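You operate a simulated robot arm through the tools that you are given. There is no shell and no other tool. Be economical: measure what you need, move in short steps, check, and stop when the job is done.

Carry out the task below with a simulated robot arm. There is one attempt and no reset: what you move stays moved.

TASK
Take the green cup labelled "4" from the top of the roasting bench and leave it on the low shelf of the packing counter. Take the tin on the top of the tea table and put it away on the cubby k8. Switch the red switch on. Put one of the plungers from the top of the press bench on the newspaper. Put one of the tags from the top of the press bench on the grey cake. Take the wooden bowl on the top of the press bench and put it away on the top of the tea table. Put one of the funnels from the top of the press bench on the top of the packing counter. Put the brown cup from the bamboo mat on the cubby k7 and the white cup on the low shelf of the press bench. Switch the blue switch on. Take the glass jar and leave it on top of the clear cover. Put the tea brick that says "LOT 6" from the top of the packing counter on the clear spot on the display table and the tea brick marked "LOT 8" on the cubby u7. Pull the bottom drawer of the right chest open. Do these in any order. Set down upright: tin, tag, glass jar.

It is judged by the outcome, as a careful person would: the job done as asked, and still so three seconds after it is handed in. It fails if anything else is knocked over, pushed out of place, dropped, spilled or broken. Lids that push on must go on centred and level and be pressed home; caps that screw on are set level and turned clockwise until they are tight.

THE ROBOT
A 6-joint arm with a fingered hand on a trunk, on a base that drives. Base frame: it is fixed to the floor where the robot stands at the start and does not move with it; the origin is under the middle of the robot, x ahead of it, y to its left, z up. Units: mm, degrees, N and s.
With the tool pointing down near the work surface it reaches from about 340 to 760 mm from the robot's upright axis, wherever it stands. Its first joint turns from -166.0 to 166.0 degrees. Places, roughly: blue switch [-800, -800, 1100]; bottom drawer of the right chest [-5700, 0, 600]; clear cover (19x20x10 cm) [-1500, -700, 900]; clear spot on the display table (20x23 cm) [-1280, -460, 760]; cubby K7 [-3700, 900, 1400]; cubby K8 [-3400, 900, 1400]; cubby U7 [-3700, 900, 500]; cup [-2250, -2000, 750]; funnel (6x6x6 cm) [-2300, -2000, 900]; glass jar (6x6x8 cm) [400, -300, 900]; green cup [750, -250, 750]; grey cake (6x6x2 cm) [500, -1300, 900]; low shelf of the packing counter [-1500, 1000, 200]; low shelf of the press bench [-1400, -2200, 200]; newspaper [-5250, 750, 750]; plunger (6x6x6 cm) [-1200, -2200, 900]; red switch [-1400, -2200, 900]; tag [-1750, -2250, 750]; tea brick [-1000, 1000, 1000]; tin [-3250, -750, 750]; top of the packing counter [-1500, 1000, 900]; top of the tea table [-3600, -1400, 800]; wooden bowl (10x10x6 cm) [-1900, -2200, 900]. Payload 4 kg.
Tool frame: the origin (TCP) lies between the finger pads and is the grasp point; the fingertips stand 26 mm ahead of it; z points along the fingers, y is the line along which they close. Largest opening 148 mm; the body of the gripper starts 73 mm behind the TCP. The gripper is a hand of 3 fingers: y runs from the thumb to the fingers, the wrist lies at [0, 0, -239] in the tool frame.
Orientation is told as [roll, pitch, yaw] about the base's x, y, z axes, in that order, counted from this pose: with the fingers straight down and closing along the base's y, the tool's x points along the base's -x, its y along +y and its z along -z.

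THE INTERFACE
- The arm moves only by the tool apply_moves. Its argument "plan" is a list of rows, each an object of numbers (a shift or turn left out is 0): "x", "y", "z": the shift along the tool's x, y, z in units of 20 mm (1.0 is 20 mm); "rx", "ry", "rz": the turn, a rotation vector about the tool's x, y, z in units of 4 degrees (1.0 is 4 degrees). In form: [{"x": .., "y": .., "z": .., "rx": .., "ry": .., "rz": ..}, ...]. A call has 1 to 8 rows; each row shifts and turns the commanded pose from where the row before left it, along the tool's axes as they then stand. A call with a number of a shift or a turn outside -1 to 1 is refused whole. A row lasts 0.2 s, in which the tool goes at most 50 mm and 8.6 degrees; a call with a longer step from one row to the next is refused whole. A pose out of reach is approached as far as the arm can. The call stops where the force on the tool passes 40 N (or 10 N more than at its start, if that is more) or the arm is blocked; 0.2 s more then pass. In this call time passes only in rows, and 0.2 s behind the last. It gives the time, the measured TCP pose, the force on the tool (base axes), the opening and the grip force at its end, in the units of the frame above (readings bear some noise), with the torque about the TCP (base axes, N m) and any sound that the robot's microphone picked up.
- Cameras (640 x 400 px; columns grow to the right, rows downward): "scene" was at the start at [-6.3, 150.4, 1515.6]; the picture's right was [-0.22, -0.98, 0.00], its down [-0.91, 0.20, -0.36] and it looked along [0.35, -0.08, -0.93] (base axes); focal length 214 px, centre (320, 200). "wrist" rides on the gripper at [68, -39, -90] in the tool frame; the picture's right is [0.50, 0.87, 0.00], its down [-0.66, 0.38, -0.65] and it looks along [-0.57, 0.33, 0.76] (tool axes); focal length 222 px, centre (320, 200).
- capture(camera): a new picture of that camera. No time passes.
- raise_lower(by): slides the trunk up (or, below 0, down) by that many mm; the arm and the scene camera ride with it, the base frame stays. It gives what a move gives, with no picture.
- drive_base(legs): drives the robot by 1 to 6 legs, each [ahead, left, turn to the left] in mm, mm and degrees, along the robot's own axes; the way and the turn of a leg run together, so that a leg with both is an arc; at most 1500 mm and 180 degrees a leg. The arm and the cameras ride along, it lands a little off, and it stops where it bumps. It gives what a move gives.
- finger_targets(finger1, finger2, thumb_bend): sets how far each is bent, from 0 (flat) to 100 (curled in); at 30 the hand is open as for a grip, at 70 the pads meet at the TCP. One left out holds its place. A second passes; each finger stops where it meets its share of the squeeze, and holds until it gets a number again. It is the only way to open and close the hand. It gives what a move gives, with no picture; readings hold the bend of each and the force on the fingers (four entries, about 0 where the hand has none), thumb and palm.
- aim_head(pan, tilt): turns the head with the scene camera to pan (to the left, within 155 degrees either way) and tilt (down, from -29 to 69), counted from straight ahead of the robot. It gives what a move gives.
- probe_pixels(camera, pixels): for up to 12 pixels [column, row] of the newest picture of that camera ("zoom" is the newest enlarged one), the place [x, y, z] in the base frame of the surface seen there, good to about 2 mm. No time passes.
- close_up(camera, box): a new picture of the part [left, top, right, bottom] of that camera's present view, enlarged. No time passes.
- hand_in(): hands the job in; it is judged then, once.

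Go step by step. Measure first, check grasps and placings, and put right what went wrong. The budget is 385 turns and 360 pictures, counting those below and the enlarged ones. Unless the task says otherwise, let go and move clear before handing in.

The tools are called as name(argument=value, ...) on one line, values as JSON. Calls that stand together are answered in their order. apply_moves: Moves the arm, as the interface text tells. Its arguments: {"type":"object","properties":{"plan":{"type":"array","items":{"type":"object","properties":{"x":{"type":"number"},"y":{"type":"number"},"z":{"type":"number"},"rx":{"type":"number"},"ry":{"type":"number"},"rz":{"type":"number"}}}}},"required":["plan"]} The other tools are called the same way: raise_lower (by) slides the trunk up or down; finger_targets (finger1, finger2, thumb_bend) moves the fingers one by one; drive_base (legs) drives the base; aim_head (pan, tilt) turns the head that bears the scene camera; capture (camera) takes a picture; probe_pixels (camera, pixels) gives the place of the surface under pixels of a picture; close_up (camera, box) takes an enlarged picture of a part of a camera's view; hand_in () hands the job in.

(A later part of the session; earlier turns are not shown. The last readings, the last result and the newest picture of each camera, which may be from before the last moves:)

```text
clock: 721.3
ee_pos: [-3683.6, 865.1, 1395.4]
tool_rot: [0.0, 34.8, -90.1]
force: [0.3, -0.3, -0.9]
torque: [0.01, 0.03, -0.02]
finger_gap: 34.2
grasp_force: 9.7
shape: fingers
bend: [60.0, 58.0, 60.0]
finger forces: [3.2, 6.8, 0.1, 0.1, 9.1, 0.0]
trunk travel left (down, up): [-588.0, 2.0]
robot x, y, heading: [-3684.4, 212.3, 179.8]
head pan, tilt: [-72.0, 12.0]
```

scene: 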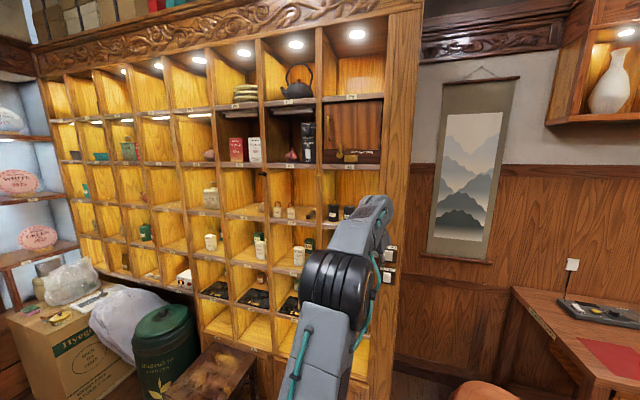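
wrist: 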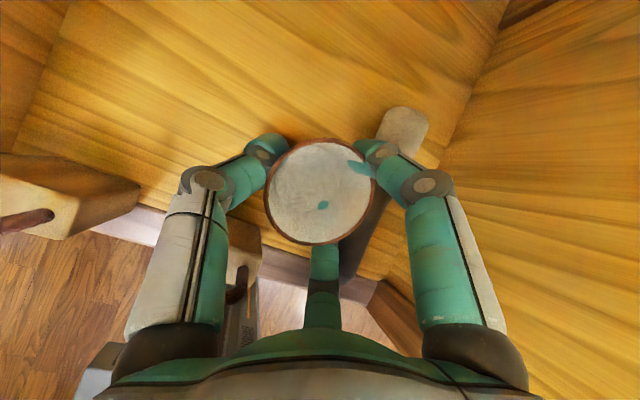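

apply_moves(plan=[{"x": -0.06, "z": 0.08}])

apply_moves(plan=[{"x": -0.06, "z": 0.08}])

apply_moves(plan=[{"x": -0.06, "z": 0.08}])

```text
clock: 721.7
ee_pos: [-3685.3, 865.3, 1393.2]
tool_rot: [0.0, 35.0, -90.1]
force: [-0.1, 1.1, 2.8]
torque: [-0.02, -0.01, -0.02]
finger_gap: 33.9
grasp_force: 9.7
shape: fingers
bend: [60.0, 58.0, 60.0]
finger forces: [3.9, 6.3, 0.1, 0.0, 9.4, 0.0]
trunk travel left (down, up): [-588.0, 2.0]
robot x, y, heading: [-3689.0, 210.9, 179.9]
head pan, tilt: [-72.0, 12.0]
```

```text
clock: 722.1
ee_pos: [-3684.4, 864.9, 1392.8]
tool_rot: [0.0, 35.1, -90.0]
force: [-1.5, 3.5, 8.3]
torque: [0.0, 0.04, -0.03]
finger_gap: 33.6
grasp_force: 10.7
shape: fingers
bend: [60.0, 58.0, 60.0]
finger forces: [4.3, 6.3, 0.1, 0.0, 10.7, 0.0]
trunk travel left (down, up): [-588.0, 2.0]
robot x, y, heading: [-3687.7, 213.9, 179.8]
head pan, tilt: [-72.0, 12.0]
```

```text
clock: 722.5
ee_pos: [-3684.2, 864.7, 1390.0]
tool_rot: [0.0, 35.0, -90.0]
force: [-2.8, 1.7, 13.1]
torque: [0.0, 0.01, -0.05]
finger_gap: 33.6
grasp_force: 12.0
shape: fingers
bend: [59.0, 59.0, 60.0]
finger forces: [4.8, 8.4, 0.0, 0.0, 11.1, 0.0]
trunk travel left (down, up): [-588.0, 2.0]
robot x, y, heading: [-3685.8, 210.0, 179.9]
head pan, tilt: [-72.0, 12.0]
```

Cup is down. Open slightly and withdraw along the tool axis.

finger_targets(finger1=50, finger2=53, thumb_bend=51)

apply_moves(plan=[{"z": -0.4}, {"z": -0.8}, {"z": -0.9}])

capture(camera="wrist")

```text
clock: 723.5
ee_pos: [-3683.8, 865.1, 1390.9]
tool_rot: [0.0, 35.1, -90.1]
force: [1.6, 0.0, 9.4]
torque: [-0.04, -0.24, -0.01]
finger_gap: 59.9
grasp_force: 4.9
shape: fingers
bend: [50.0, 58.0, 51.0]
finger forces: [0.0, 9.6, 0.0, 0.0, 0.1, 0.0]
trunk travel left (down, up): [-588.0, 2.0]
robot x, y, heading: [-3682.9, 211.3, 179.9]
head pan, tilt: [-72.0, 12.0]
```

```text
clock: 724.3
ee_pos: [-3683.2, 841.0, 1423.5]
tool_rot: [0.1, 34.9, -90.1]
force: [0.4, 0.2, -0.3]
torque: [0.0, 0.02, 0.02]
finger_gap: 60.1
grasp_force: 0.2
shape: fingers
bend: [50.0, 53.0, 51.0]
finger forces: [0.0, 0.0, 0.1, 0.0, 0.0, 0.0]
trunk travel left (down, up): [-588.0, 2.0]
robot x, y, heading: [-3687.0, 209.8, 179.7]
head pan, tilt: [-72.0, 12.0]
```

```text
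164 pictures are left
```

wrist: 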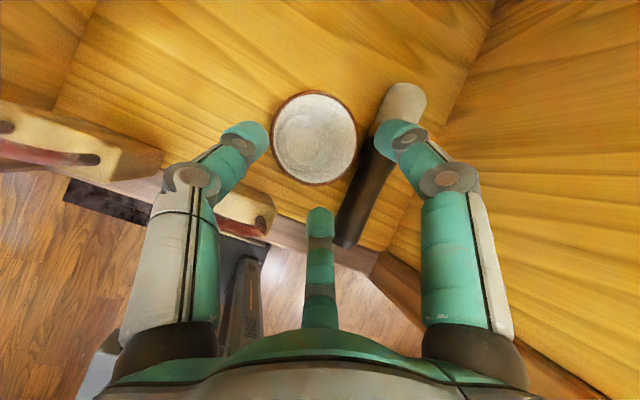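

Cup stands upright. Raise 15 mm, shift right past the bag, then exit.

apply_moves(plan=[{"x": 0.45, "z": -0.62}])

drive_base(legs=[[-42, 0, 0], [0, 240, 0]])

capture(camera="wrist")

drive_base(legs=[[-300, 0, 0]])

close_up(camera="scene", box=[240, 150, 360, 240])

```text
clock: 724.7
ee_pos: [-3682.8, 842.3, 1438.3]
tool_rot: [-0.1, 35.0, -90.0]
force: [0.2, 0.1, -0.6]
torque: [0.0, 0.01, -0.01]
finger_gap: 60.0
grasp_force: 0.1
shape: fingers
bend: [50.0, 53.0, 51.0]
finger forces: [0.0, 0.0, 0.0, 0.0, 0.0, 0.0]
trunk travel left (down, up): [-588.0, 2.0]
robot x, y, heading: [-3681.7, 214.1, 180.1]
head pan, tilt: [-72.0, 12.0]
```

```text
clock: 727.0
ee_pos: [-3642.7, 603.3, 1439.7]
tool_rot: [0.0, 35.0, -90.1]
force: [-0.8, -0.8, 0.9]
torque: [0.0, -0.05, -0.05]
finger_gap: 60.0
grasp_force: 0.1
shape: fingers
bend: [50.0, 53.0, 51.0]
finger forces: [0.1, 0.0, 0.0, 0.1, 0.0, 0.0]
trunk travel left (down, up): [-588.0, 2.0]
robot x, y, heading: [-3643.6, -29.9, 180.2]
head pan, tilt: [-72.0, 12.0]
```

```text
163 pictures are left
```

wrist: 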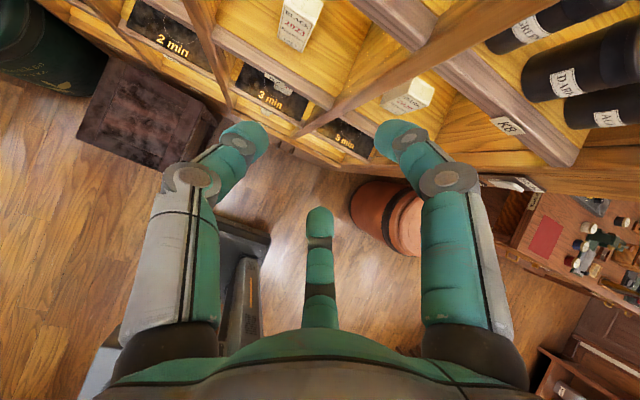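

```text
clock: 729.0
ee_pos: [-3340.5, 603.8, 1440.4]
tool_rot: [0.0, 35.1, -90.2]
force: [1.0, 0.2, -0.3]
torque: [0.01, 0.01, 0.01]
finger_gap: 60.0
grasp_force: 0.2
shape: fingers
bend: [50.0, 53.0, 51.0]
finger forces: [0.0, 0.0, 0.0, 0.1, 0.0, 0.0]
trunk travel left (down, up): [-588.0, 2.0]
robot x, y, heading: [-3345.8, -25.7, 179.6]
head pan, tilt: [-72.0, 12.0]
```

```text
4.44 times, centred on (300, 195) of scene
```

zoom: 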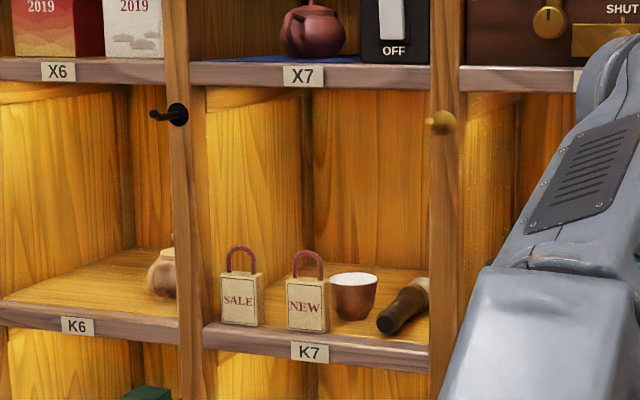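

K7 done with everything else undisturbed. Reset the arm to vertical and return to the press bench for the wooden bowl.

apply_moves(plan=[{"x": -0.54, "z": 0.84, "ry": -1}, {"x": -0.48, "z": 0.88, "ry": -1}, {"x": -0.42, "z": 0.91, "ry": -1}, {"x": -0.36, "z": 0.93, "ry": -1}, {"x": -0.29, "z": 0.96, "ry": -1}, {"x": -0.22, "z": 0.97, "ry": -1}, {"x": -0.15, "z": 0.99, "ry": -1}, {"x": -0.08, "z": 1, "ry": -1}])

apply_moves(plan=[{"z": 1, "ry": -0.77}, {"z": 1}, {"z": 1}, {"z": 1}, {"z": 1}, {"z": 1}, {"z": 1}, {"z": 1}])

drive_base(legs=[[-1050, -20, 0], [0, 0, -180], [0, -1080, 0], [380, 0, 0]])

aim_head(pan=-100, tilt=45)

capture(camera="scene")

```text
clock: 730.8
ee_pos: [-3365.5, 603.2, 1262.3]
tool_rot: [-0.1, 3.0, -90.3]
force: [0.4, -0.9, 0.3]
torque: [-0.03, -0.04, 0.01]
finger_gap: 60.3
grasp_force: 0.1
shape: fingers
bend: [50.0, 53.0, 51.0]
finger forces: [0.0, 0.1, 0.0, 0.1, 0.0, 0.0]
out of reach, approached as far as the arm can: row 6, 7, 8
trunk travel left (down, up): [-588.0, 2.0]
robot x, y, heading: [-3348.7, -29.0, 179.8]
head pan, tilt: [-72.0, 12.0]
```

```text
clock: 732.6
ee_pos: [-3370.0, 604.9, 1229.3]
tool_rot: [0.0, -0.3, -90.2]
force: [0.4, -0.6, -0.1]
torque: [0.0, -0.01, 0.02]
finger_gap: 60.0
grasp_force: 0.1
shape: fingers
bend: [50.0, 53.0, 51.0]
finger forces: [0.1, 0.0, 0.1, 0.0, 0.0, 0.1]
out of reach, approached as far as the arm can: row 1, 2, 3, 4, 5, 6, 7, 8
trunk travel left (down, up): [-588.0, 2.0]
robot x, y, heading: [-3346.5, -29.8, 179.9]
head pan, tilt: [-72.0, 12.0]
```

```text
clock: 752.6
ee_pos: [-1897.3, -1734.1, 1229.4]
tool_rot: [-0.1, -0.2, 89.8]
force: [-0.5, 0.7, -0.3]
torque: [-0.02, -0.01, -0.02]
finger_gap: 60.2
grasp_force: 0.0
shape: fingers
bend: [50.0, 53.0, 51.0]
finger forces: [0.0, 0.1, 0.0, 0.1, 0.0, 0.1]
trunk travel left (down, up): [-588.0, 2.0]
robot x, y, heading: [-1924.5, -1104.9, -0.2]
head pan, tilt: [-72.0, 12.0]
```

```text
clock: 753.6
ee_pos: [-1897.4, -1734.7, 1228.9]
tool_rot: [0.0, -0.3, 89.8]
force: [1.0, -0.7, 0.2]
torque: [-0.02, 0.01, 0.0]
finger_gap: 60.2
grasp_force: 0.1
shape: fingers
bend: [50.0, 53.0, 51.0]
finger forces: [0.0, 0.0, 0.0, 0.1, 0.1, 0.0]
trunk travel left (down, up): [-588.0, 2.0]
robot x, y, heading: [-1922.5, -1104.4, -0.0]
head pan, tilt: [-100.0, 45.0]
```

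```text
161 pictures are left
```

scene: 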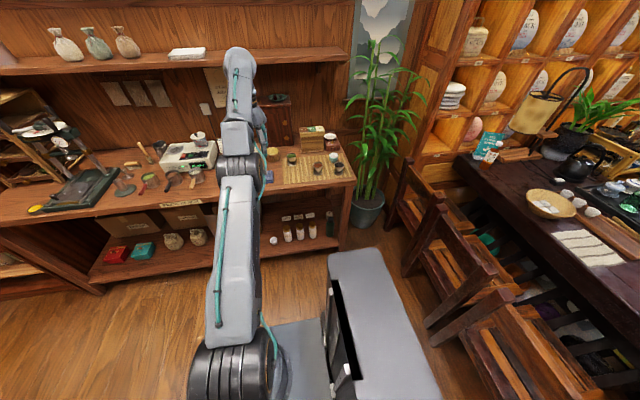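

close_up(camera="scene", box=[255, 120, 335, 180])

probe_pixels(camera="zoom", pixels=[[100, 245], [135, 240], [165, 250], [135, 285], [130, 215], [100, 235], [160, 300], [270, 270], [420, 330], [520, 335], [570, 295], [60, 180]])

```text
6.67 times, centred on (295, 150) of scene
```

zoom: 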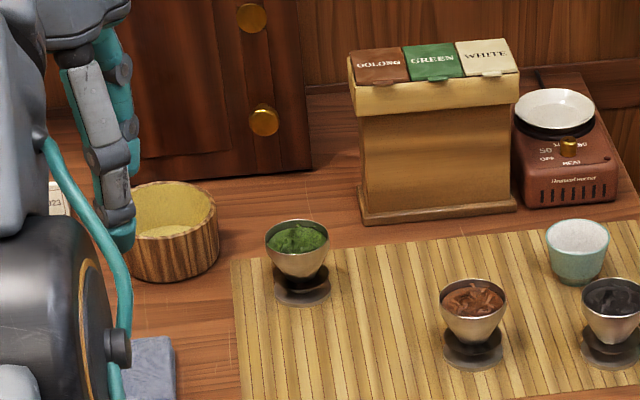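

```text
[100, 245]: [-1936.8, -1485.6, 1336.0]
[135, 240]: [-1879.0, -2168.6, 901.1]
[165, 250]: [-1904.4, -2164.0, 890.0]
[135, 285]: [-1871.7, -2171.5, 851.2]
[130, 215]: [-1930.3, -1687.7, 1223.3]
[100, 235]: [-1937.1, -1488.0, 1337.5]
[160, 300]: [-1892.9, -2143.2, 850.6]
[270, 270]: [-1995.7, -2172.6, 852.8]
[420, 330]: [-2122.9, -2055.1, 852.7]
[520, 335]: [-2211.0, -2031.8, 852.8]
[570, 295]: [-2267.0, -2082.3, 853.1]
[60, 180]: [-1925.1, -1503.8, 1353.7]
```

probe_pixels(camera="zoom", pixels=[[216, 212], [178, 183], [150, 190], [205, 237], [175, 236], [175, 225], [190, 250], [215, 265], [140, 270]])

```text
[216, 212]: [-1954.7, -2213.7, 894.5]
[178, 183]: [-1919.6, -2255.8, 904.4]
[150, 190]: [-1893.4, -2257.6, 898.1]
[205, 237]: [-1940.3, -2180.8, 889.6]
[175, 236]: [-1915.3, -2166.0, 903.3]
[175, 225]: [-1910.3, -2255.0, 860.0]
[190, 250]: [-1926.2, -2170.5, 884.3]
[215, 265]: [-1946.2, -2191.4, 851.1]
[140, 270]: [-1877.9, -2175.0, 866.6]
```

Bowl centre ≈ (-1907,-2213), r 49, rim 904. Go above it and check neighbours with the wrist camera.

drive_base(legs=[[-8, -470, 0]])

finger_targets(finger1=30, finger2=30, thumb_bend=30)

raise_lower(by=-190)

capture(camera="wrist")

```text
clock: 756.4
ee_pos: [-1906.1, -2207.6, 1229.2]
tool_rot: [0.0, -0.3, 89.8]
force: [-0.5, -0.2, 0.0]
torque: [-0.03, 0.02, 0.0]
finger_gap: 60.1
grasp_force: 0.0
shape: fingers
bend: [50.0, 53.0, 51.0]
finger forces: [0.0, 0.0, 0.0, 0.0, 0.1, 0.0]
trunk travel left (down, up): [-588.0, 2.0]
robot x, y, heading: [-1929.9, -1575.7, -0.1]
head pan, tilt: [-100.0, 45.0]
```

```text
clock: 757.4
ee_pos: [-1906.0, -2206.7, 1229.6]
tool_rot: [0.0, -0.3, 89.8]
force: [0.4, -0.9, 0.3]
torque: [-0.01, -0.02, 0.01]
finger_gap: 126.5
grasp_force: 0.0
shape: fingers
bend: [30.0, 30.0, 30.0]
finger forces: [0.1, 0.0, 0.0, 0.0, 0.0, 0.1]
trunk travel left (down, up): [-588.0, 2.0]
robot x, y, heading: [-1932.5, -1576.7, 0.1]
head pan, tilt: [-100.0, 45.0]
```

```text
clock: 759.5
ee_pos: [-1906.5, -2206.6, 1039.3]
tool_rot: [-0.1, -0.3, 89.7]
force: [0.2, -0.2, 0.2]
torque: [0.02, 0.0, 0.05]
finger_gap: 126.6
grasp_force: 0.1
shape: fingers
bend: [30.0, 30.0, 30.0]
finger forces: [0.0, 0.0, 0.0, 0.0, 0.1, 0.1]
trunk travel left (down, up): [-398.0, 192.0]
robot x, y, heading: [-1933.4, -1573.7, -0.4]
head pan, tilt: [-100.0, 45.0]
```

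```text
159 pictures are left
```

wrist: 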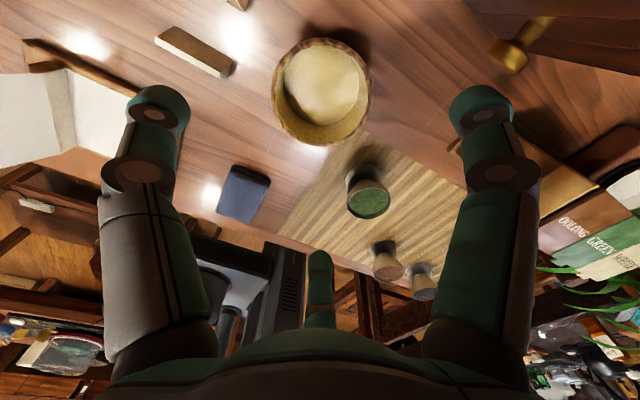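

probe_pixels(camera="wrist", pixels=[[275, 85], [370, 80], [325, 42], [315, 143], [230, 70], [200, 60], [160, 40], [365, 175], [390, 200], [505, 55]])

```text
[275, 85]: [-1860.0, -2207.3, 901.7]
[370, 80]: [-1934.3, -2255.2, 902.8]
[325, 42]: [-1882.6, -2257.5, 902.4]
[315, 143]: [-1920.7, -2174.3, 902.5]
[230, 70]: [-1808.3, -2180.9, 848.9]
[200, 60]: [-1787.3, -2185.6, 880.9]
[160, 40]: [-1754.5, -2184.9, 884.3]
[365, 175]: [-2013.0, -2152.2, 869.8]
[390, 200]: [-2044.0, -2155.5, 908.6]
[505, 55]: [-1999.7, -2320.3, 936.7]
```

Bowl centre confirmed (-1906,-2214). Lower around it.

raise_lower(by=-95)

apply_moves(plan=[{"x": 0.37, "z": 0.8}, {"z": 0.8}, {"z": 0.6}])

finger_targets(finger1=50, finger2=50, thumb_bend=50)

capture(camera="wrist")

```text
clock: 760.8
ee_pos: [-1906.2, -2207.8, 943.9]
tool_rot: [0.0, -0.4, 89.9]
force: [0.9, 0.2, 0.4]
torque: [0.02, -0.01, 0.01]
finger_gap: 126.5
grasp_force: 0.1
shape: fingers
bend: [30.0, 30.0, 30.0]
finger forces: [0.0, 0.0, 0.1, 0.0, 0.0, 0.1]
trunk travel left (down, up): [-303.0, 287.0]
robot x, y, heading: [-1934.0, -1575.2, -0.0]
head pan, tilt: [-100.0, 45.0]
```

```text
clock: 761.6
ee_pos: [-1907.1, -2224.9, 902.8]
tool_rot: [0.0, -0.4, 89.8]
force: [-0.4, -0.8, 0.1]
torque: [0.01, -0.01, 0.0]
finger_gap: 126.4
grasp_force: 0.1
shape: fingers
bend: [30.0, 30.0, 30.0]
finger forces: [0.1, 0.0, 0.0, 0.0, 0.1, 0.0]
out of reach, approached as far as the arm can: row 2, 3
trunk travel left (down, up): [-303.0, 287.0]
robot x, y, heading: [-1932.6, -1576.3, -0.3]
head pan, tilt: [-100.0, 45.0]
```

```text
clock: 762.6
ee_pos: [-1907.2, -2224.1, 903.4]
tool_rot: [0.0, -0.6, 89.8]
force: [-0.2, -0.4, -1.0]
torque: [0.03, 0.06, 0.02]
finger_gap: 71.7
grasp_force: 6.5
shape: fingers
bend: [48.0, 44.0, 47.0]
finger forces: [1.7, 5.7, 0.0, 0.1, 5.5, 0.0]
trunk travel left (down, up): [-303.0, 287.0]
robot x, y, heading: [-1931.9, -1578.4, -0.0]
head pan, tilt: [-100.0, 45.0]
```

```text
158 pictures are left
```

wrist: 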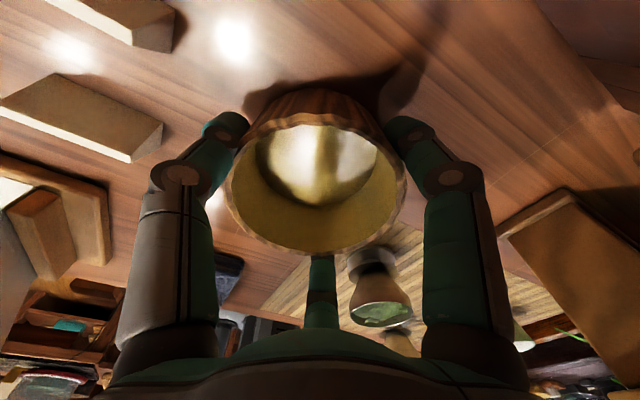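

Grip is uneven; tighten slightly and test lift.

finger_targets(finger1=58, finger2=54, thumb_bend=56)

raise_lower(by=60)

capture(camera="wrist")

```text
clock: 763.6
ee_pos: [-1905.8, -2224.0, 904.1]
tool_rot: [0.1, -0.3, 89.7]
force: [1.6, -0.3, 0.3]
torque: [-0.07, 0.07, 0.02]
finger_gap: 70.5
grasp_force: 14.7
shape: fingers
bend: [49.0, 43.0, 49.0]
finger forces: [7.2, 9.6, 0.1, 0.1, 12.5, 0.0]
trunk travel left (down, up): [-303.0, 287.0]
robot x, y, heading: [-1934.3, -1578.5, -0.0]
head pan, tilt: [-100.0, 45.0]
```

```text
clock: 764.6
ee_pos: [-1906.2, -2224.8, 963.1]
tool_rot: [0.0, -0.5, 89.9]
force: [0.3, -0.3, -1.4]
torque: [0.01, 0.02, -0.04]
finger_gap: 70.5
grasp_force: 14.4
shape: fingers
bend: [49.0, 43.0, 49.0]
finger forces: [7.2, 10.2, 0.1, 0.0, 12.1, 0.0]
trunk travel left (down, up): [-363.0, 227.0]
robot x, y, heading: [-1933.2, -1572.4, -0.1]
head pan, tilt: [-100.0, 45.0]
```

```text
157 pictures are left
```

wrist: 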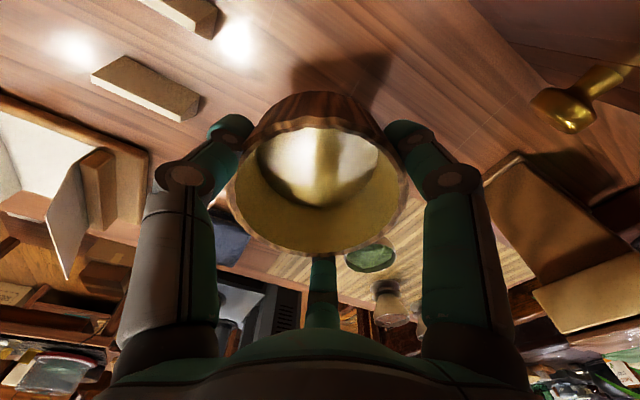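

Bowl lifted securely. Carry it to the tea table.

raise_lower(by=180)

drive_base(legs=[[0, 450, 0], [-370, 0, 0], [0, 1090, 0], [-1085, 0, 0]])

aim_head(pan=-80, tilt=45)

capture(camera="scene")

capture(camera="wrist")

```text
clock: 766.6
ee_pos: [-1906.5, -2225.2, 1143.7]
tool_rot: [0.0, -0.5, 89.8]
force: [-0.6, 0.0, -1.7]
torque: [-0.01, 0.01, 0.0]
finger_gap: 70.3
grasp_force: 15.1
shape: fingers
bend: [49.0, 43.0, 49.0]
finger forces: [7.2, 10.3, 0.0, 0.0, 12.1, 0.0]
trunk travel left (down, up): [-543.0, 47.0]
robot x, y, heading: [-1934.3, -1577.0, -0.1]
head pan, tilt: [-100.0, 45.0]
```

```text
clock: 781.6
ee_pos: [-3351.3, -675.6, 1143.4]
tool_rot: [0.0, -0.5, 89.9]
force: [0.0, -0.3, -2.6]
torque: [-0.04, 0.01, -0.01]
finger_gap: 70.5
grasp_force: 15.2
shape: fingers
bend: [49.0, 43.0, 49.0]
finger forces: [7.3, 10.2, 0.0, 0.0, 12.1, 0.0]
trunk travel left (down, up): [-543.0, 47.0]
robot x, y, heading: [-3378.8, -26.7, -0.3]
head pan, tilt: [-100.0, 45.0]
```

```text
clock: 782.4
ee_pos: [-3350.2, -676.2, 1143.3]
tool_rot: [0.0, -0.4, 89.9]
force: [0.9, 0.8, -2.0]
torque: [0.01, 0.01, -0.01]
finger_gap: 70.3
grasp_force: 15.2
shape: fingers
bend: [49.0, 43.0, 49.0]
finger forces: [7.3, 10.2, 0.1, 0.0, 12.1, 0.0]
trunk travel left (down, up): [-543.0, 47.0]
robot x, y, heading: [-3377.2, -27.7, -0.4]
head pan, tilt: [-80.0, 45.0]
```

```text
156 pictures are left
```

scene: 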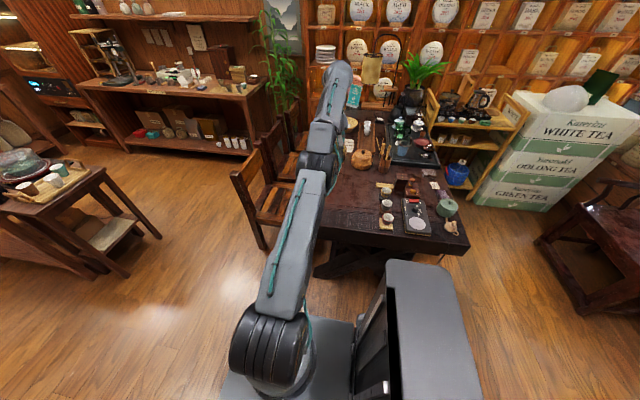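

```text
155 pictures are left
```

wrist: 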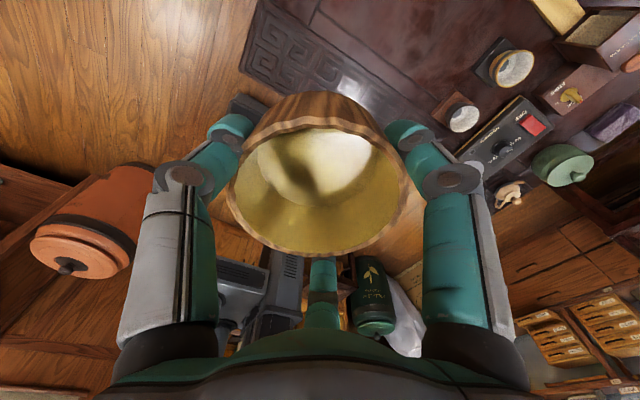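

Table area at (-3380,-760) is free. Move over it and lower.

drive_base(legs=[[-30, -85, 0]])

raise_lower(by=-316)

capture(camera="wrist")

raise_lower(by=-8)

```text
clock: 783.5
ee_pos: [-3382.1, -762.0, 1143.4]
tool_rot: [0.0, -0.5, 89.8]
force: [-0.6, 0.1, -2.5]
torque: [-0.02, -0.01, -0.01]
finger_gap: 70.1
grasp_force: 14.9
shape: fingers
bend: [49.0, 43.0, 49.0]
finger forces: [7.3, 10.3, 0.1, 0.0, 12.1, 0.0]
trunk travel left (down, up): [-543.0, 47.0]
robot x, y, heading: [-3405.4, -111.9, -0.1]
head pan, tilt: [-80.0, 45.0]
```

```text
clock: 786.7
ee_pos: [-3381.0, -761.0, 828.4]
tool_rot: [0.0, -0.5, 89.9]
force: [-0.2, 0.8, -2.8]
torque: [0.0, 0.01, -0.01]
finger_gap: 70.3
grasp_force: 15.0
shape: fingers
bend: [49.0, 43.0, 49.0]
finger forces: [7.3, 10.1, 0.0, 0.0, 12.1, 0.1]
trunk travel left (down, up): [-227.0, 363.0]
robot x, y, heading: [-3405.6, -108.3, -0.1]
head pan, tilt: [-80.0, 45.0]
```

```text
154 pictures are left
```

wrist: 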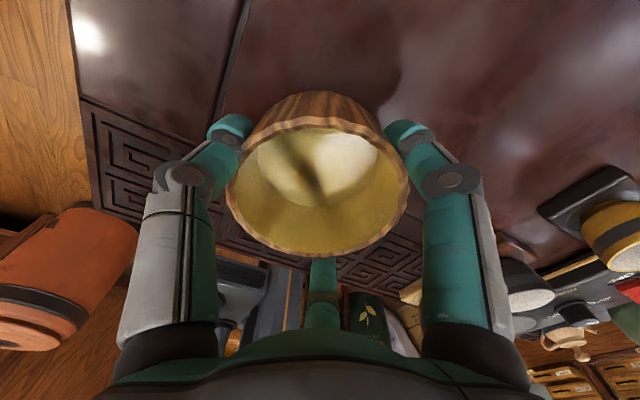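

```text
clock: 787.2
ee_pos: [-3381.5, -761.8, 819.7]
tool_rot: [0.0, -0.5, 89.8]
force: [-0.2, -0.3, -2.0]
torque: [-0.02, -0.02, -0.02]
finger_gap: 70.1
grasp_force: 14.8
shape: fingers
bend: [49.0, 43.0, 49.0]
finger forces: [7.3, 10.3, 0.0, 0.1, 12.2, 0.1]
trunk travel left (down, up): [-219.0, 371.0]
robot x, y, heading: [-3405.1, -110.9, 0.0]
head pan, tilt: [-80.0, 45.0]
```

raise_lower(by=-3)

raise_lower(by=-2)

raise_lower(by=-1.5)

```text
clock: 787.8
ee_pos: [-3383.0, -760.9, 816.7]
tool_rot: [-0.1, -0.5, 89.8]
force: [-0.5, -0.4, -2.8]
torque: [0.0, 0.01, -0.03]
finger_gap: 70.1
grasp_force: 14.8
shape: fingers
bend: [49.0, 43.0, 49.0]
finger forces: [7.3, 10.2, 0.1, 0.0, 12.1, 0.0]
trunk travel left (down, up): [-216.0, 374.0]
robot x, y, heading: [-3404.8, -112.8, -0.1]
head pan, tilt: [-80.0, 45.0]
```

```text
clock: 788.3
ee_pos: [-3381.4, -761.0, 814.8]
tool_rot: [0.0, -0.6, 89.8]
force: [0.3, -0.9, -2.0]
torque: [0.0, 0.01, -0.01]
finger_gap: 70.2
grasp_force: 14.9
shape: fingers
bend: [49.0, 43.0, 49.0]
finger forces: [7.2, 10.2, 0.1, 0.0, 12.1, 0.0]
trunk travel left (down, up): [-214.0, 376.0]
robot x, y, heading: [-3406.6, -109.6, -0.2]
head pan, tilt: [-80.0, 45.0]
```

```text
clock: 788.8
ee_pos: [-3381.8, -761.2, 814.0]
tool_rot: [0.0, -0.4, 89.9]
force: [0.8, -0.4, 2.0]
torque: [0.03, 0.11, -0.01]
finger_gap: 70.5
grasp_force: 15.0
shape: fingers
bend: [49.0, 43.0, 49.0]
finger forces: [7.2, 9.7, 0.0, 0.0, 12.6, 0.0]
trunk travel left (down, up): [-212.0, 378.0]
robot x, y, heading: [-3406.6, -112.7, -0.3]
head pan, tilt: [-80.0, 45.0]
```

Touching. Lower one more mm, then release and rise.

raise_lower(by=-1)

finger_targets(finger1=34, finger2=32, thumb_bend=34)

raise_lower(by=300)

capture(camera="wrist")

```text
clock: 789.3
ee_pos: [-3380.6, -760.8, 813.3]
tool_rot: [0.0, -0.3, 89.8]
force: [1.2, -1.1, 9.0]
torque: [0.04, 0.07, 0.01]
finger_gap: 70.4
grasp_force: 14.5
shape: fingers
bend: [49.0, 43.0, 49.0]
finger forces: [7.4, 9.4, 0.1, 0.1, 12.4, 0.0]
trunk travel left (down, up): [-211.0, 379.0]
robot x, y, heading: [-3407.9, -115.3, 0.0]
head pan, tilt: [-80.0, 45.0]
```

```text
clock: 790.3
ee_pos: [-3381.9, -760.3, 813.1]
tool_rot: [0.1, -0.5, 89.9]
force: [0.2, 0.5, -0.9]
torque: [-0.01, 0.0, -0.01]
finger_gap: 114.4
grasp_force: 0.0
shape: fingers
bend: [34.0, 32.0, 34.0]
finger forces: [0.0, 0.0, 0.0, 0.0, 0.1, 0.1]
trunk travel left (down, up): [-211.0, 379.0]
robot x, y, heading: [-3406.9, -109.0, -0.1]
head pan, tilt: [-80.0, 45.0]
```

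```text
clock: 793.3
ee_pos: [-3382.5, -761.1, 1112.7]
tool_rot: [0.0, -0.5, 89.8]
force: [0.3, -0.3, -0.2]
torque: [0.02, 0.02, 0.01]
finger_gap: 114.1
grasp_force: 0.1
shape: fingers
bend: [34.0, 32.0, 34.0]
finger forces: [0.0, 0.0, 0.0, 0.0, 0.0, 0.1]
trunk travel left (down, up): [-511.0, 79.0]
robot x, y, heading: [-3407.3, -114.1, 0.1]
head pan, tilt: [-80.0, 45.0]
```

```text
153 pictures are left
```

wrist: 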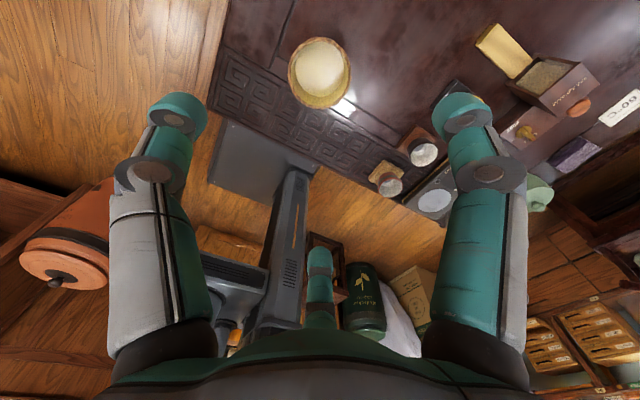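

Bowl placed on the tea table. Return for a funnel (the metal cones on stands on the mat).

drive_base(legs=[[0, 40, 0], [1110, 0, 0], [0, -1150, 0], [110, 0, 0]])

aim_head(pan=-90, tilt=50)

finger_targets(finger1=45, finger2=45, thumb_bend=45)

capture(camera="scene")

```text
clock: 805.7
ee_pos: [-2157.4, -1875.8, 1112.2]
tool_rot: [0.0, -0.5, 90.1]
force: [0.0, 0.3, -0.1]
torque: [0.0, 0.01, 0.02]
finger_gap: 113.9
grasp_force: 0.1
shape: fingers
bend: [34.0, 32.0, 34.0]
finger forces: [0.0, 0.0, 0.1, 0.0, 0.0, 0.0]
trunk travel left (down, up): [-511.0, 79.0]
robot x, y, heading: [-2188.7, -1228.4, -0.2]
head pan, tilt: [-80.0, 45.0]
```

```text
clock: 806.4
ee_pos: [-2158.1, -1876.0, 1112.2]
tool_rot: [0.0, -0.6, 90.2]
force: [-0.3, 0.4, -0.7]
torque: [-0.03, -0.02, 0.0]
finger_gap: 113.9
grasp_force: 0.1
shape: fingers
bend: [34.0, 32.0, 34.0]
finger forces: [0.1, 0.0, 0.0, 0.0, 0.0, 0.0]
trunk travel left (down, up): [-511.0, 79.0]
robot x, y, heading: [-2188.1, -1228.3, 0.1]
head pan, tilt: [-90.0, 50.0]
```

```text
clock: 807.4
ee_pos: [-2159.3, -1875.5, 1111.9]
tool_rot: [-0.1, -0.6, 90.1]
force: [0.1, 0.0, 0.6]
torque: [0.0, -0.06, 0.0]
finger_gap: 79.0
grasp_force: 0.2
shape: fingers
bend: [45.0, 45.0, 45.0]
finger forces: [0.0, 0.1, 0.1, 0.0, 0.0, 0.0]
trunk travel left (down, up): [-511.0, 79.0]
robot x, y, heading: [-2185.0, -1226.0, -0.2]
head pan, tilt: [-90.0, 50.0]
```

```text
152 pictures are left
```

scene: 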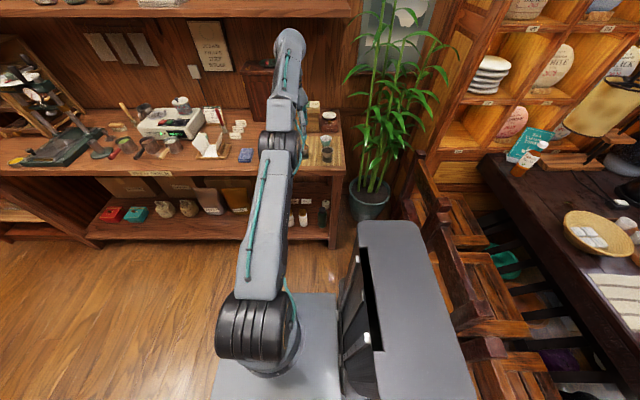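

close_up(camera="scene", box=[305, 120, 349, 165])

drive_base(legs=[[0, -150, 0]])

capture(camera="wrist")

```text
8.89 times, centred on (327, 142) of scene
```

zoom: 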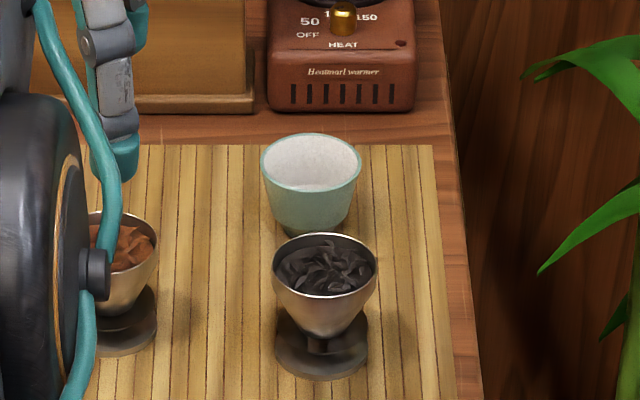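

```text
clock: 808.8
ee_pos: [-2158.4, -2027.4, 1111.7]
tool_rot: [-0.1, -0.5, 90.2]
force: [0.0, -0.5, -0.4]
torque: [-0.01, -0.03, 0.0]
finger_gap: 79.0
grasp_force: 0.1
shape: fingers
bend: [45.0, 45.0, 45.0]
finger forces: [0.0, 0.0, 0.1, 0.0, 0.0, 0.0]
trunk travel left (down, up): [-511.0, 79.0]
robot x, y, heading: [-2187.4, -1375.7, -0.3]
head pan, tilt: [-90.0, 50.0]
```

```text
150 pictures are left
```

wrist: 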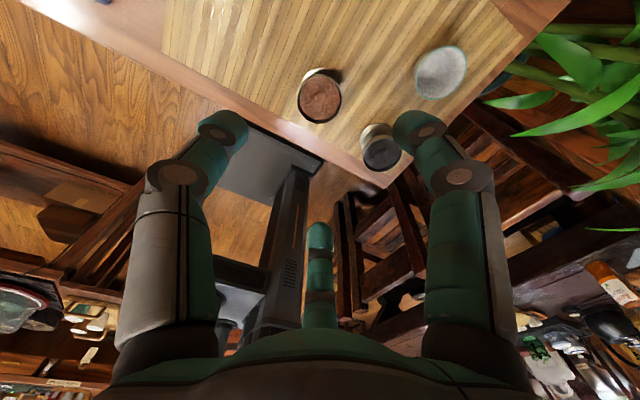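

probe_pixels(camera="wrist", pixels=[[299, 100], [341, 98], [318, 78], [320, 121], [320, 100], [375, 150], [440, 72]])

```text
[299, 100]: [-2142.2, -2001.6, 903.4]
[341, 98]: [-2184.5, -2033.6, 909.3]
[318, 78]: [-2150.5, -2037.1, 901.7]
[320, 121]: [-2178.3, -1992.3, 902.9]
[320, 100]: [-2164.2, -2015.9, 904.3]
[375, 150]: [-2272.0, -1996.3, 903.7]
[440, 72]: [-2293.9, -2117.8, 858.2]
```

Brown-leaf funnel centre (-2163,-2016), rim 905. Lower and grip.

raise_lower(by=-150)

apply_moves(plan=[{"x": -0.55, "y": 0.25, "z": 0.4}, {"z": 0.9}, {"z": 0.9}])

capture(camera="wrist")

```text
clock: 810.6
ee_pos: [-2158.8, -2026.5, 961.8]
tool_rot: [0.0, -0.4, 90.1]
force: [0.0, -0.3, -0.2]
torque: [0.04, 0.0, 0.0]
finger_gap: 79.2
grasp_force: 0.2
shape: fingers
bend: [45.0, 45.0, 45.0]
finger forces: [0.1, 0.0, 0.0, 0.0, 0.1, 0.0]
trunk travel left (down, up): [-361.0, 229.0]
robot x, y, heading: [-2184.1, -1377.6, 0.3]
head pan, tilt: [-90.0, 50.0]
```

```text
clock: 811.4
ee_pos: [-2159.0, -2037.5, 930.5]
tool_rot: [0.1, -0.6, 90.2]
force: [-1.4, 0.1, -0.2]
torque: [-0.03, 0.02, -0.01]
finger_gap: 79.3
grasp_force: 0.0
shape: fingers
bend: [45.0, 45.0, 45.0]
finger forces: [0.0, 0.2, 0.1, 0.0, 0.0, 0.1]
out of reach, approached as far as the arm can: row 1, 2, 3
trunk travel left (down, up): [-361.0, 229.0]
robot x, y, heading: [-2187.6, -1376.7, -0.0]
head pan, tilt: [-90.0, 50.0]
```

```text
149 pictures are left
```

wrist: 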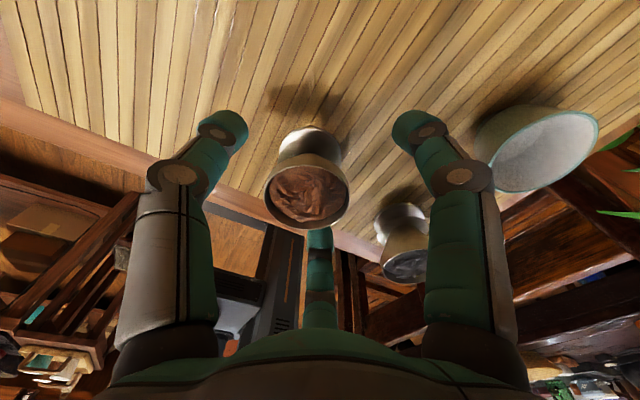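

The arm is locked at full stretch. Raise a bit and try to unlock by pulling inward.

raise_lower(by=80)

apply_moves(plan=[{"x": -1}, {"x": -1}, {"x": -1}, {"x": -1}])

```text
clock: 812.5
ee_pos: [-2158.0, -2037.6, 1011.4]
tool_rot: [-0.1, -0.6, 90.2]
force: [0.5, 0.2, -0.6]
torque: [0.01, 0.0, -0.02]
finger_gap: 79.2
grasp_force: 0.1
shape: fingers
bend: [45.0, 45.0, 45.0]
finger forces: [0.0, 0.0, 0.0, 0.0, 0.0, 0.0]
trunk travel left (down, up): [-441.0, 149.0]
robot x, y, heading: [-2184.2, -1377.3, 0.2]
head pan, tilt: [-90.0, 50.0]
```

```text
clock: 813.5
ee_pos: [-2159.5, -2035.0, 1017.7]
tool_rot: [0.0, -0.6, 90.1]
force: [0.5, -1.1, 0.8]
torque: [-0.01, 0.01, 0.03]
finger_gap: 79.0
grasp_force: 0.0
shape: fingers
bend: [45.0, 45.0, 45.0]
finger forces: [0.1, 0.0, 0.0, 0.0, 0.0, 0.0]
out of reach, approached as far as the arm can: row 1, 2, 3, 4
trunk travel left (down, up): [-441.0, 149.0]
robot x, y, heading: [-2186.2, -1376.7, 0.2]
head pan, tilt: [-90.0, 50.0]
```

apply_moves(plan=[{"ry": 1}, {"ry": 1}, {"ry": 1}, {"ry": 1}])

apply_moves(plan=[{"z": -0.5}, {"z": -0.5}, {"x": -0.5}])

```text
clock: 814.5
ee_pos: [-2159.6, -2035.3, 1017.5]
tool_rot: [0.0, -0.7, 90.1]
force: [-0.4, 0.3, -0.1]
torque: [0.04, -0.01, 0.02]
finger_gap: 79.3
grasp_force: 0.0
shape: fingers
bend: [45.0, 45.0, 45.0]
finger forces: [0.0, 0.0, 0.1, 0.0, 0.0, 0.1]
out of reach, approached as far as the arm can: row 1, 2, 3, 4
trunk travel left (down, up): [-441.0, 149.0]
robot x, y, heading: [-2184.9, -1377.4, 0.1]
head pan, tilt: [-90.0, 50.0]
```

```text
clock: 815.3
ee_pos: [-2154.4, -2027.0, 1035.0]
tool_rot: [0.0, -0.7, 90.1]
force: [-1.0, 0.0, -0.6]
torque: [-0.02, -0.03, 0.02]
finger_gap: 79.2
grasp_force: 0.0
shape: fingers
bend: [45.0, 45.0, 45.0]
finger forces: [0.0, 0.0, 0.1, 0.0, 0.0, 0.0]
out of reach, approached as far as the arm can: row 2, 3
trunk travel left (down, up): [-441.0, 149.0]
robot x, y, heading: [-2185.8, -1379.0, -0.1]
head pan, tilt: [-90.0, 50.0]
```

apply_moves(plan=[{"ry": -0.5}, {"rz": 0.5}, {"rx": 0.5}, {"y": 0.5}, {"y": -0.5}, {"rx": -0.5}, {"rz": -0.5}])

apply_moves(plan=[{"z": -1}, {"z": -1}, {"z": -1}, {"z": -1}])

```text
clock: 816.9
ee_pos: [-2150.7, -2024.6, 1032.1]
tool_rot: [0.0, -2.7, 90.2]
force: [0.3, -0.6, 0.3]
torque: [-0.02, 0.01, 0.02]
finger_gap: 79.0
grasp_force: 0.1
shape: fingers
bend: [45.0, 45.0, 45.0]
finger forces: [0.1, 0.1, 0.1, 0.1, 0.0, 0.1]
out of reach, approached as far as the arm can: row 1
trunk travel left (down, up): [-441.0, 149.0]
robot x, y, heading: [-2183.9, -1378.1, -0.1]
head pan, tilt: [-90.0, 50.0]
```

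```text
clock: 817.9
ee_pos: [-2134.8, -2020.8, 1043.9]
tool_rot: [0.0, -2.6, 90.1]
force: [-0.1, -1.0, -0.4]
torque: [0.01, 0.02, -0.02]
finger_gap: 79.0
grasp_force: 0.1
shape: fingers
bend: [45.0, 45.0, 45.0]
finger forces: [0.0, 0.0, 0.0, 0.1, 0.0, 0.0]
out of reach, approached as far as the arm can: row 1, 2, 3, 4
trunk travel left (down, up): [-441.0, 149.0]
robot x, y, heading: [-2183.2, -1379.9, 0.0]
head pan, tilt: [-90.0, 50.0]
```

It seems the elbow flipped to its "down" branch when fully stretched. Move clear, then stretch out fully and try to come back on the other branch.

raise_lower(by=100)

drive_base(legs=[[0, 200, 0]])

apply_moves(plan=[{"x": 1}, {"x": 1}, {"x": 1}, {"x": 1}, {"x": 1}])

apply_moves(plan=[{"z": 1}, {"z": 1}, {"z": 1}, {"z": 1}])

```text
clock: 819.3
ee_pos: [-2136.0, -2021.0, 1143.3]
tool_rot: [-0.1, -2.5, 90.0]
force: [0.7, 0.0, -0.3]
torque: [0.01, 0.05, 0.02]
finger_gap: 79.1
grasp_force: 0.1
shape: fingers
bend: [45.0, 45.0, 45.0]
finger forces: [0.0, 0.0, 0.0, 0.0, 0.0, 0.0]
trunk travel left (down, up): [-542.0, 48.0]
robot x, y, heading: [-2186.6, -1379.8, 0.3]
head pan, tilt: [-90.0, 50.0]
```

```text
clock: 820.9
ee_pos: [-2136.2, -1819.3, 1144.3]
tool_rot: [0.0, -2.6, 90.1]
force: [-0.2, 0.4, -0.8]
torque: [0.01, -0.01, -0.02]
finger_gap: 79.1
grasp_force: 0.2
shape: fingers
bend: [45.0, 45.0, 45.0]
finger forces: [0.0, 0.1, 0.1, 0.0, 0.0, 0.0]
trunk travel left (down, up): [-542.0, 48.0]
robot x, y, heading: [-2186.7, -1175.4, 0.1]
head pan, tilt: [-90.0, 50.0]
```

```text
clock: 822.1
ee_pos: [-2131.3, -1821.4, 1139.4]
tool_rot: [0.1, -2.6, 90.0]
force: [-0.3, -0.3, 0.3]
torque: [0.03, 0.01, 0.0]
finger_gap: 79.1
grasp_force: 0.1
shape: fingers
bend: [45.0, 45.0, 45.0]
finger forces: [0.1, 0.0, 0.0, 0.0, 0.1, 0.0]
out of reach, approached as far as the arm can: row 1, 2, 3, 4, 5
trunk travel left (down, up): [-542.0, 48.0]
robot x, y, heading: [-2188.5, -1173.7, -0.0]
head pan, tilt: [-90.0, 50.0]
```

```text
clock: 823.1
ee_pos: [-2130.2, -1817.4, 1058.6]
tool_rot: [0.0, -2.6, 90.0]
force: [0.1, -0.2, 0.1]
torque: [0.01, -0.01, 0.02]
finger_gap: 79.1
grasp_force: 0.0
shape: fingers
bend: [45.0, 45.0, 45.0]
finger forces: [0.0, 0.0, 0.0, 0.0, 0.0, 0.1]
trunk travel left (down, up): [-542.0, 48.0]
robot x, y, heading: [-2185.8, -1174.6, 0.3]
head pan, tilt: [-90.0, 50.0]
```

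Unlocked. Level the tool and go back over the funnel.

apply_moves(plan=[{"ry": 0.65}])

drive_base(legs=[[-33, -199, 0]])

raise_lower(by=-110)

capture(camera="wrist")

probe_pixels(camera="wrist", pixels=[[320, 120], [320, 150], [300, 140], [340, 140]])

```text
clock: 823.5
ee_pos: [-2130.1, -1818.0, 1059.6]
tool_rot: [-0.2, 0.1, 90.0]
force: [-0.7, -1.1, 0.4]
torque: [0.03, 0.01, -0.02]
finger_gap: 78.9
grasp_force: 0.1
shape: fingers
bend: [45.0, 45.0, 45.0]
finger forces: [0.0, 0.0, 0.1, 0.0, 0.1, 0.0]
trunk travel left (down, up): [-542.0, 48.0]
robot x, y, heading: [-2185.4, -1173.7, -0.1]
head pan, tilt: [-90.0, 50.0]
```

```text
clock: 825.1
ee_pos: [-2163.7, -2016.5, 1058.6]
tool_rot: [0.0, 0.0, 90.1]
force: [0.6, 0.8, -1.1]
torque: [0.02, 0.01, 0.0]
finger_gap: 79.4
grasp_force: 0.1
shape: fingers
bend: [45.0, 45.0, 45.0]
finger forces: [0.0, 0.1, 0.1, 0.0, 0.1, 0.0]
trunk travel left (down, up): [-542.0, 48.0]
robot x, y, heading: [-2220.5, -1372.4, 0.2]
head pan, tilt: [-90.0, 50.0]
```

```text
clock: 826.5
ee_pos: [-2163.7, -2016.2, 949.6]
tool_rot: [0.0, 0.0, 90.1]
force: [-0.5, -0.4, 0.2]
torque: [-0.02, 0.02, -0.01]
finger_gap: 79.1
grasp_force: 0.0
shape: fingers
bend: [45.0, 45.0, 45.0]
finger forces: [0.0, 0.0, 0.1, 0.0, 0.1, 0.0]
trunk travel left (down, up): [-432.0, 158.0]
robot x, y, heading: [-2219.5, -1378.5, -0.0]
head pan, tilt: [-90.0, 50.0]
```

```text
148 pictures are left
```

wrist: 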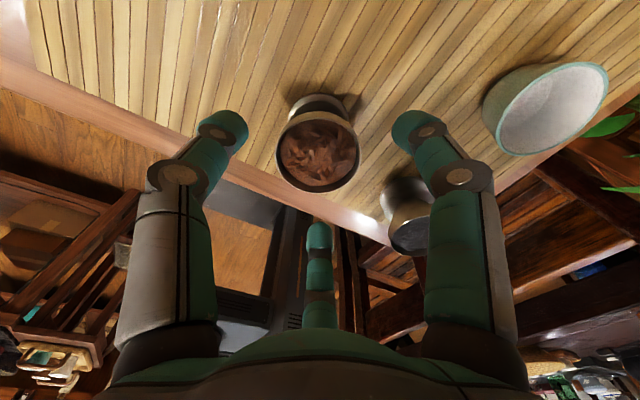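

```text
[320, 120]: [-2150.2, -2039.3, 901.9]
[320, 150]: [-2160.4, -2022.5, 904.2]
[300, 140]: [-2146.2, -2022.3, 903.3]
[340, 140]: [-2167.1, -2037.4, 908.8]
```

apply_moves(plan=[{"x": 0.2, "y": -0.12, "z": 0.85}, {"z": 0.85}, {"z": 0.75}])

finger_targets(finger1=62, finger2=62, thumb_bend=62)

capture(camera="wrist")

```text
clock: 827.3
ee_pos: [-2160.0, -2021.4, 900.3]
tool_rot: [0.0, 0.0, 90.1]
force: [-0.2, -0.5, -0.4]
torque: [-0.02, 0.0, -0.01]
finger_gap: 78.8
grasp_force: 0.0
shape: fingers
bend: [45.0, 45.0, 45.0]
finger forces: [0.0, 0.1, 0.1, 0.0, 0.0, 0.1]
trunk travel left (down, up): [-432.0, 158.0]
robot x, y, heading: [-2215.0, -1375.0, -0.1]
head pan, tilt: [-90.0, 50.0]
```

```text
clock: 828.3
ee_pos: [-2160.6, -2021.0, 901.1]
tool_rot: [0.0, 0.0, 90.2]
force: [0.5, 0.7, 0.3]
torque: [0.02, 0.02, 0.03]
finger_gap: 25.8
grasp_force: 1.0
shape: fingers
bend: [61.0, 60.0, 62.0]
finger forces: [0.8, 1.3, 0.1, 0.0, 1.0, 0.1]
trunk travel left (down, up): [-432.0, 158.0]
robot x, y, heading: [-2221.4, -1373.5, 0.2]
head pan, tilt: [-90.0, 50.0]
```

```text
147 pictures are left
```

wrist: 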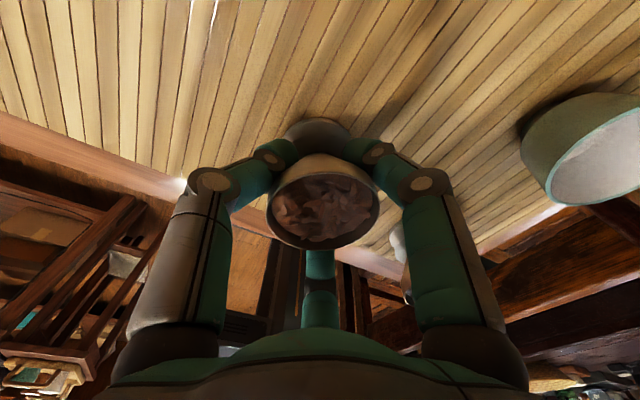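

Fingers cradle the cone; tighten a little and lift.

finger_targets(finger1=66, finger2=66, thumb_bend=66)

raise_lower(by=60)

capture(camera="wrist")

```text
clock: 829.3
ee_pos: [-2159.9, -2021.2, 901.2]
tool_rot: [-0.1, -0.1, 90.2]
force: [0.3, 1.0, 0.2]
torque: [-0.01, 0.0, -0.02]
finger_gap: 23.4
grasp_force: 6.8
shape: fingers
bend: [61.0, 61.0, 63.0]
finger forces: [3.6, 4.3, 0.0, 0.0, 4.6, 0.0]
trunk travel left (down, up): [-432.0, 158.0]
robot x, y, heading: [-2220.2, -1375.8, 0.2]
head pan, tilt: [-90.0, 50.0]
```

```text
clock: 830.3
ee_pos: [-2159.6, -2021.3, 960.9]
tool_rot: [0.0, 0.0, 90.2]
force: [-0.3, -0.8, -0.9]
torque: [0.02, 0.01, -0.01]
finger_gap: 23.5
grasp_force: 6.5
shape: fingers
bend: [61.0, 61.0, 63.0]
finger forces: [3.6, 4.4, 0.0, 0.1, 4.7, 0.1]
trunk travel left (down, up): [-492.0, 98.0]
robot x, y, heading: [-2217.0, -1372.7, 0.2]
head pan, tilt: [-90.0, 50.0]
```

```text
146 pictures are left
```

wrist: 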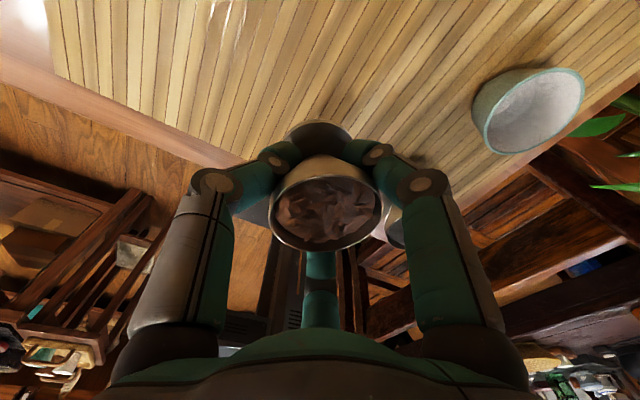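

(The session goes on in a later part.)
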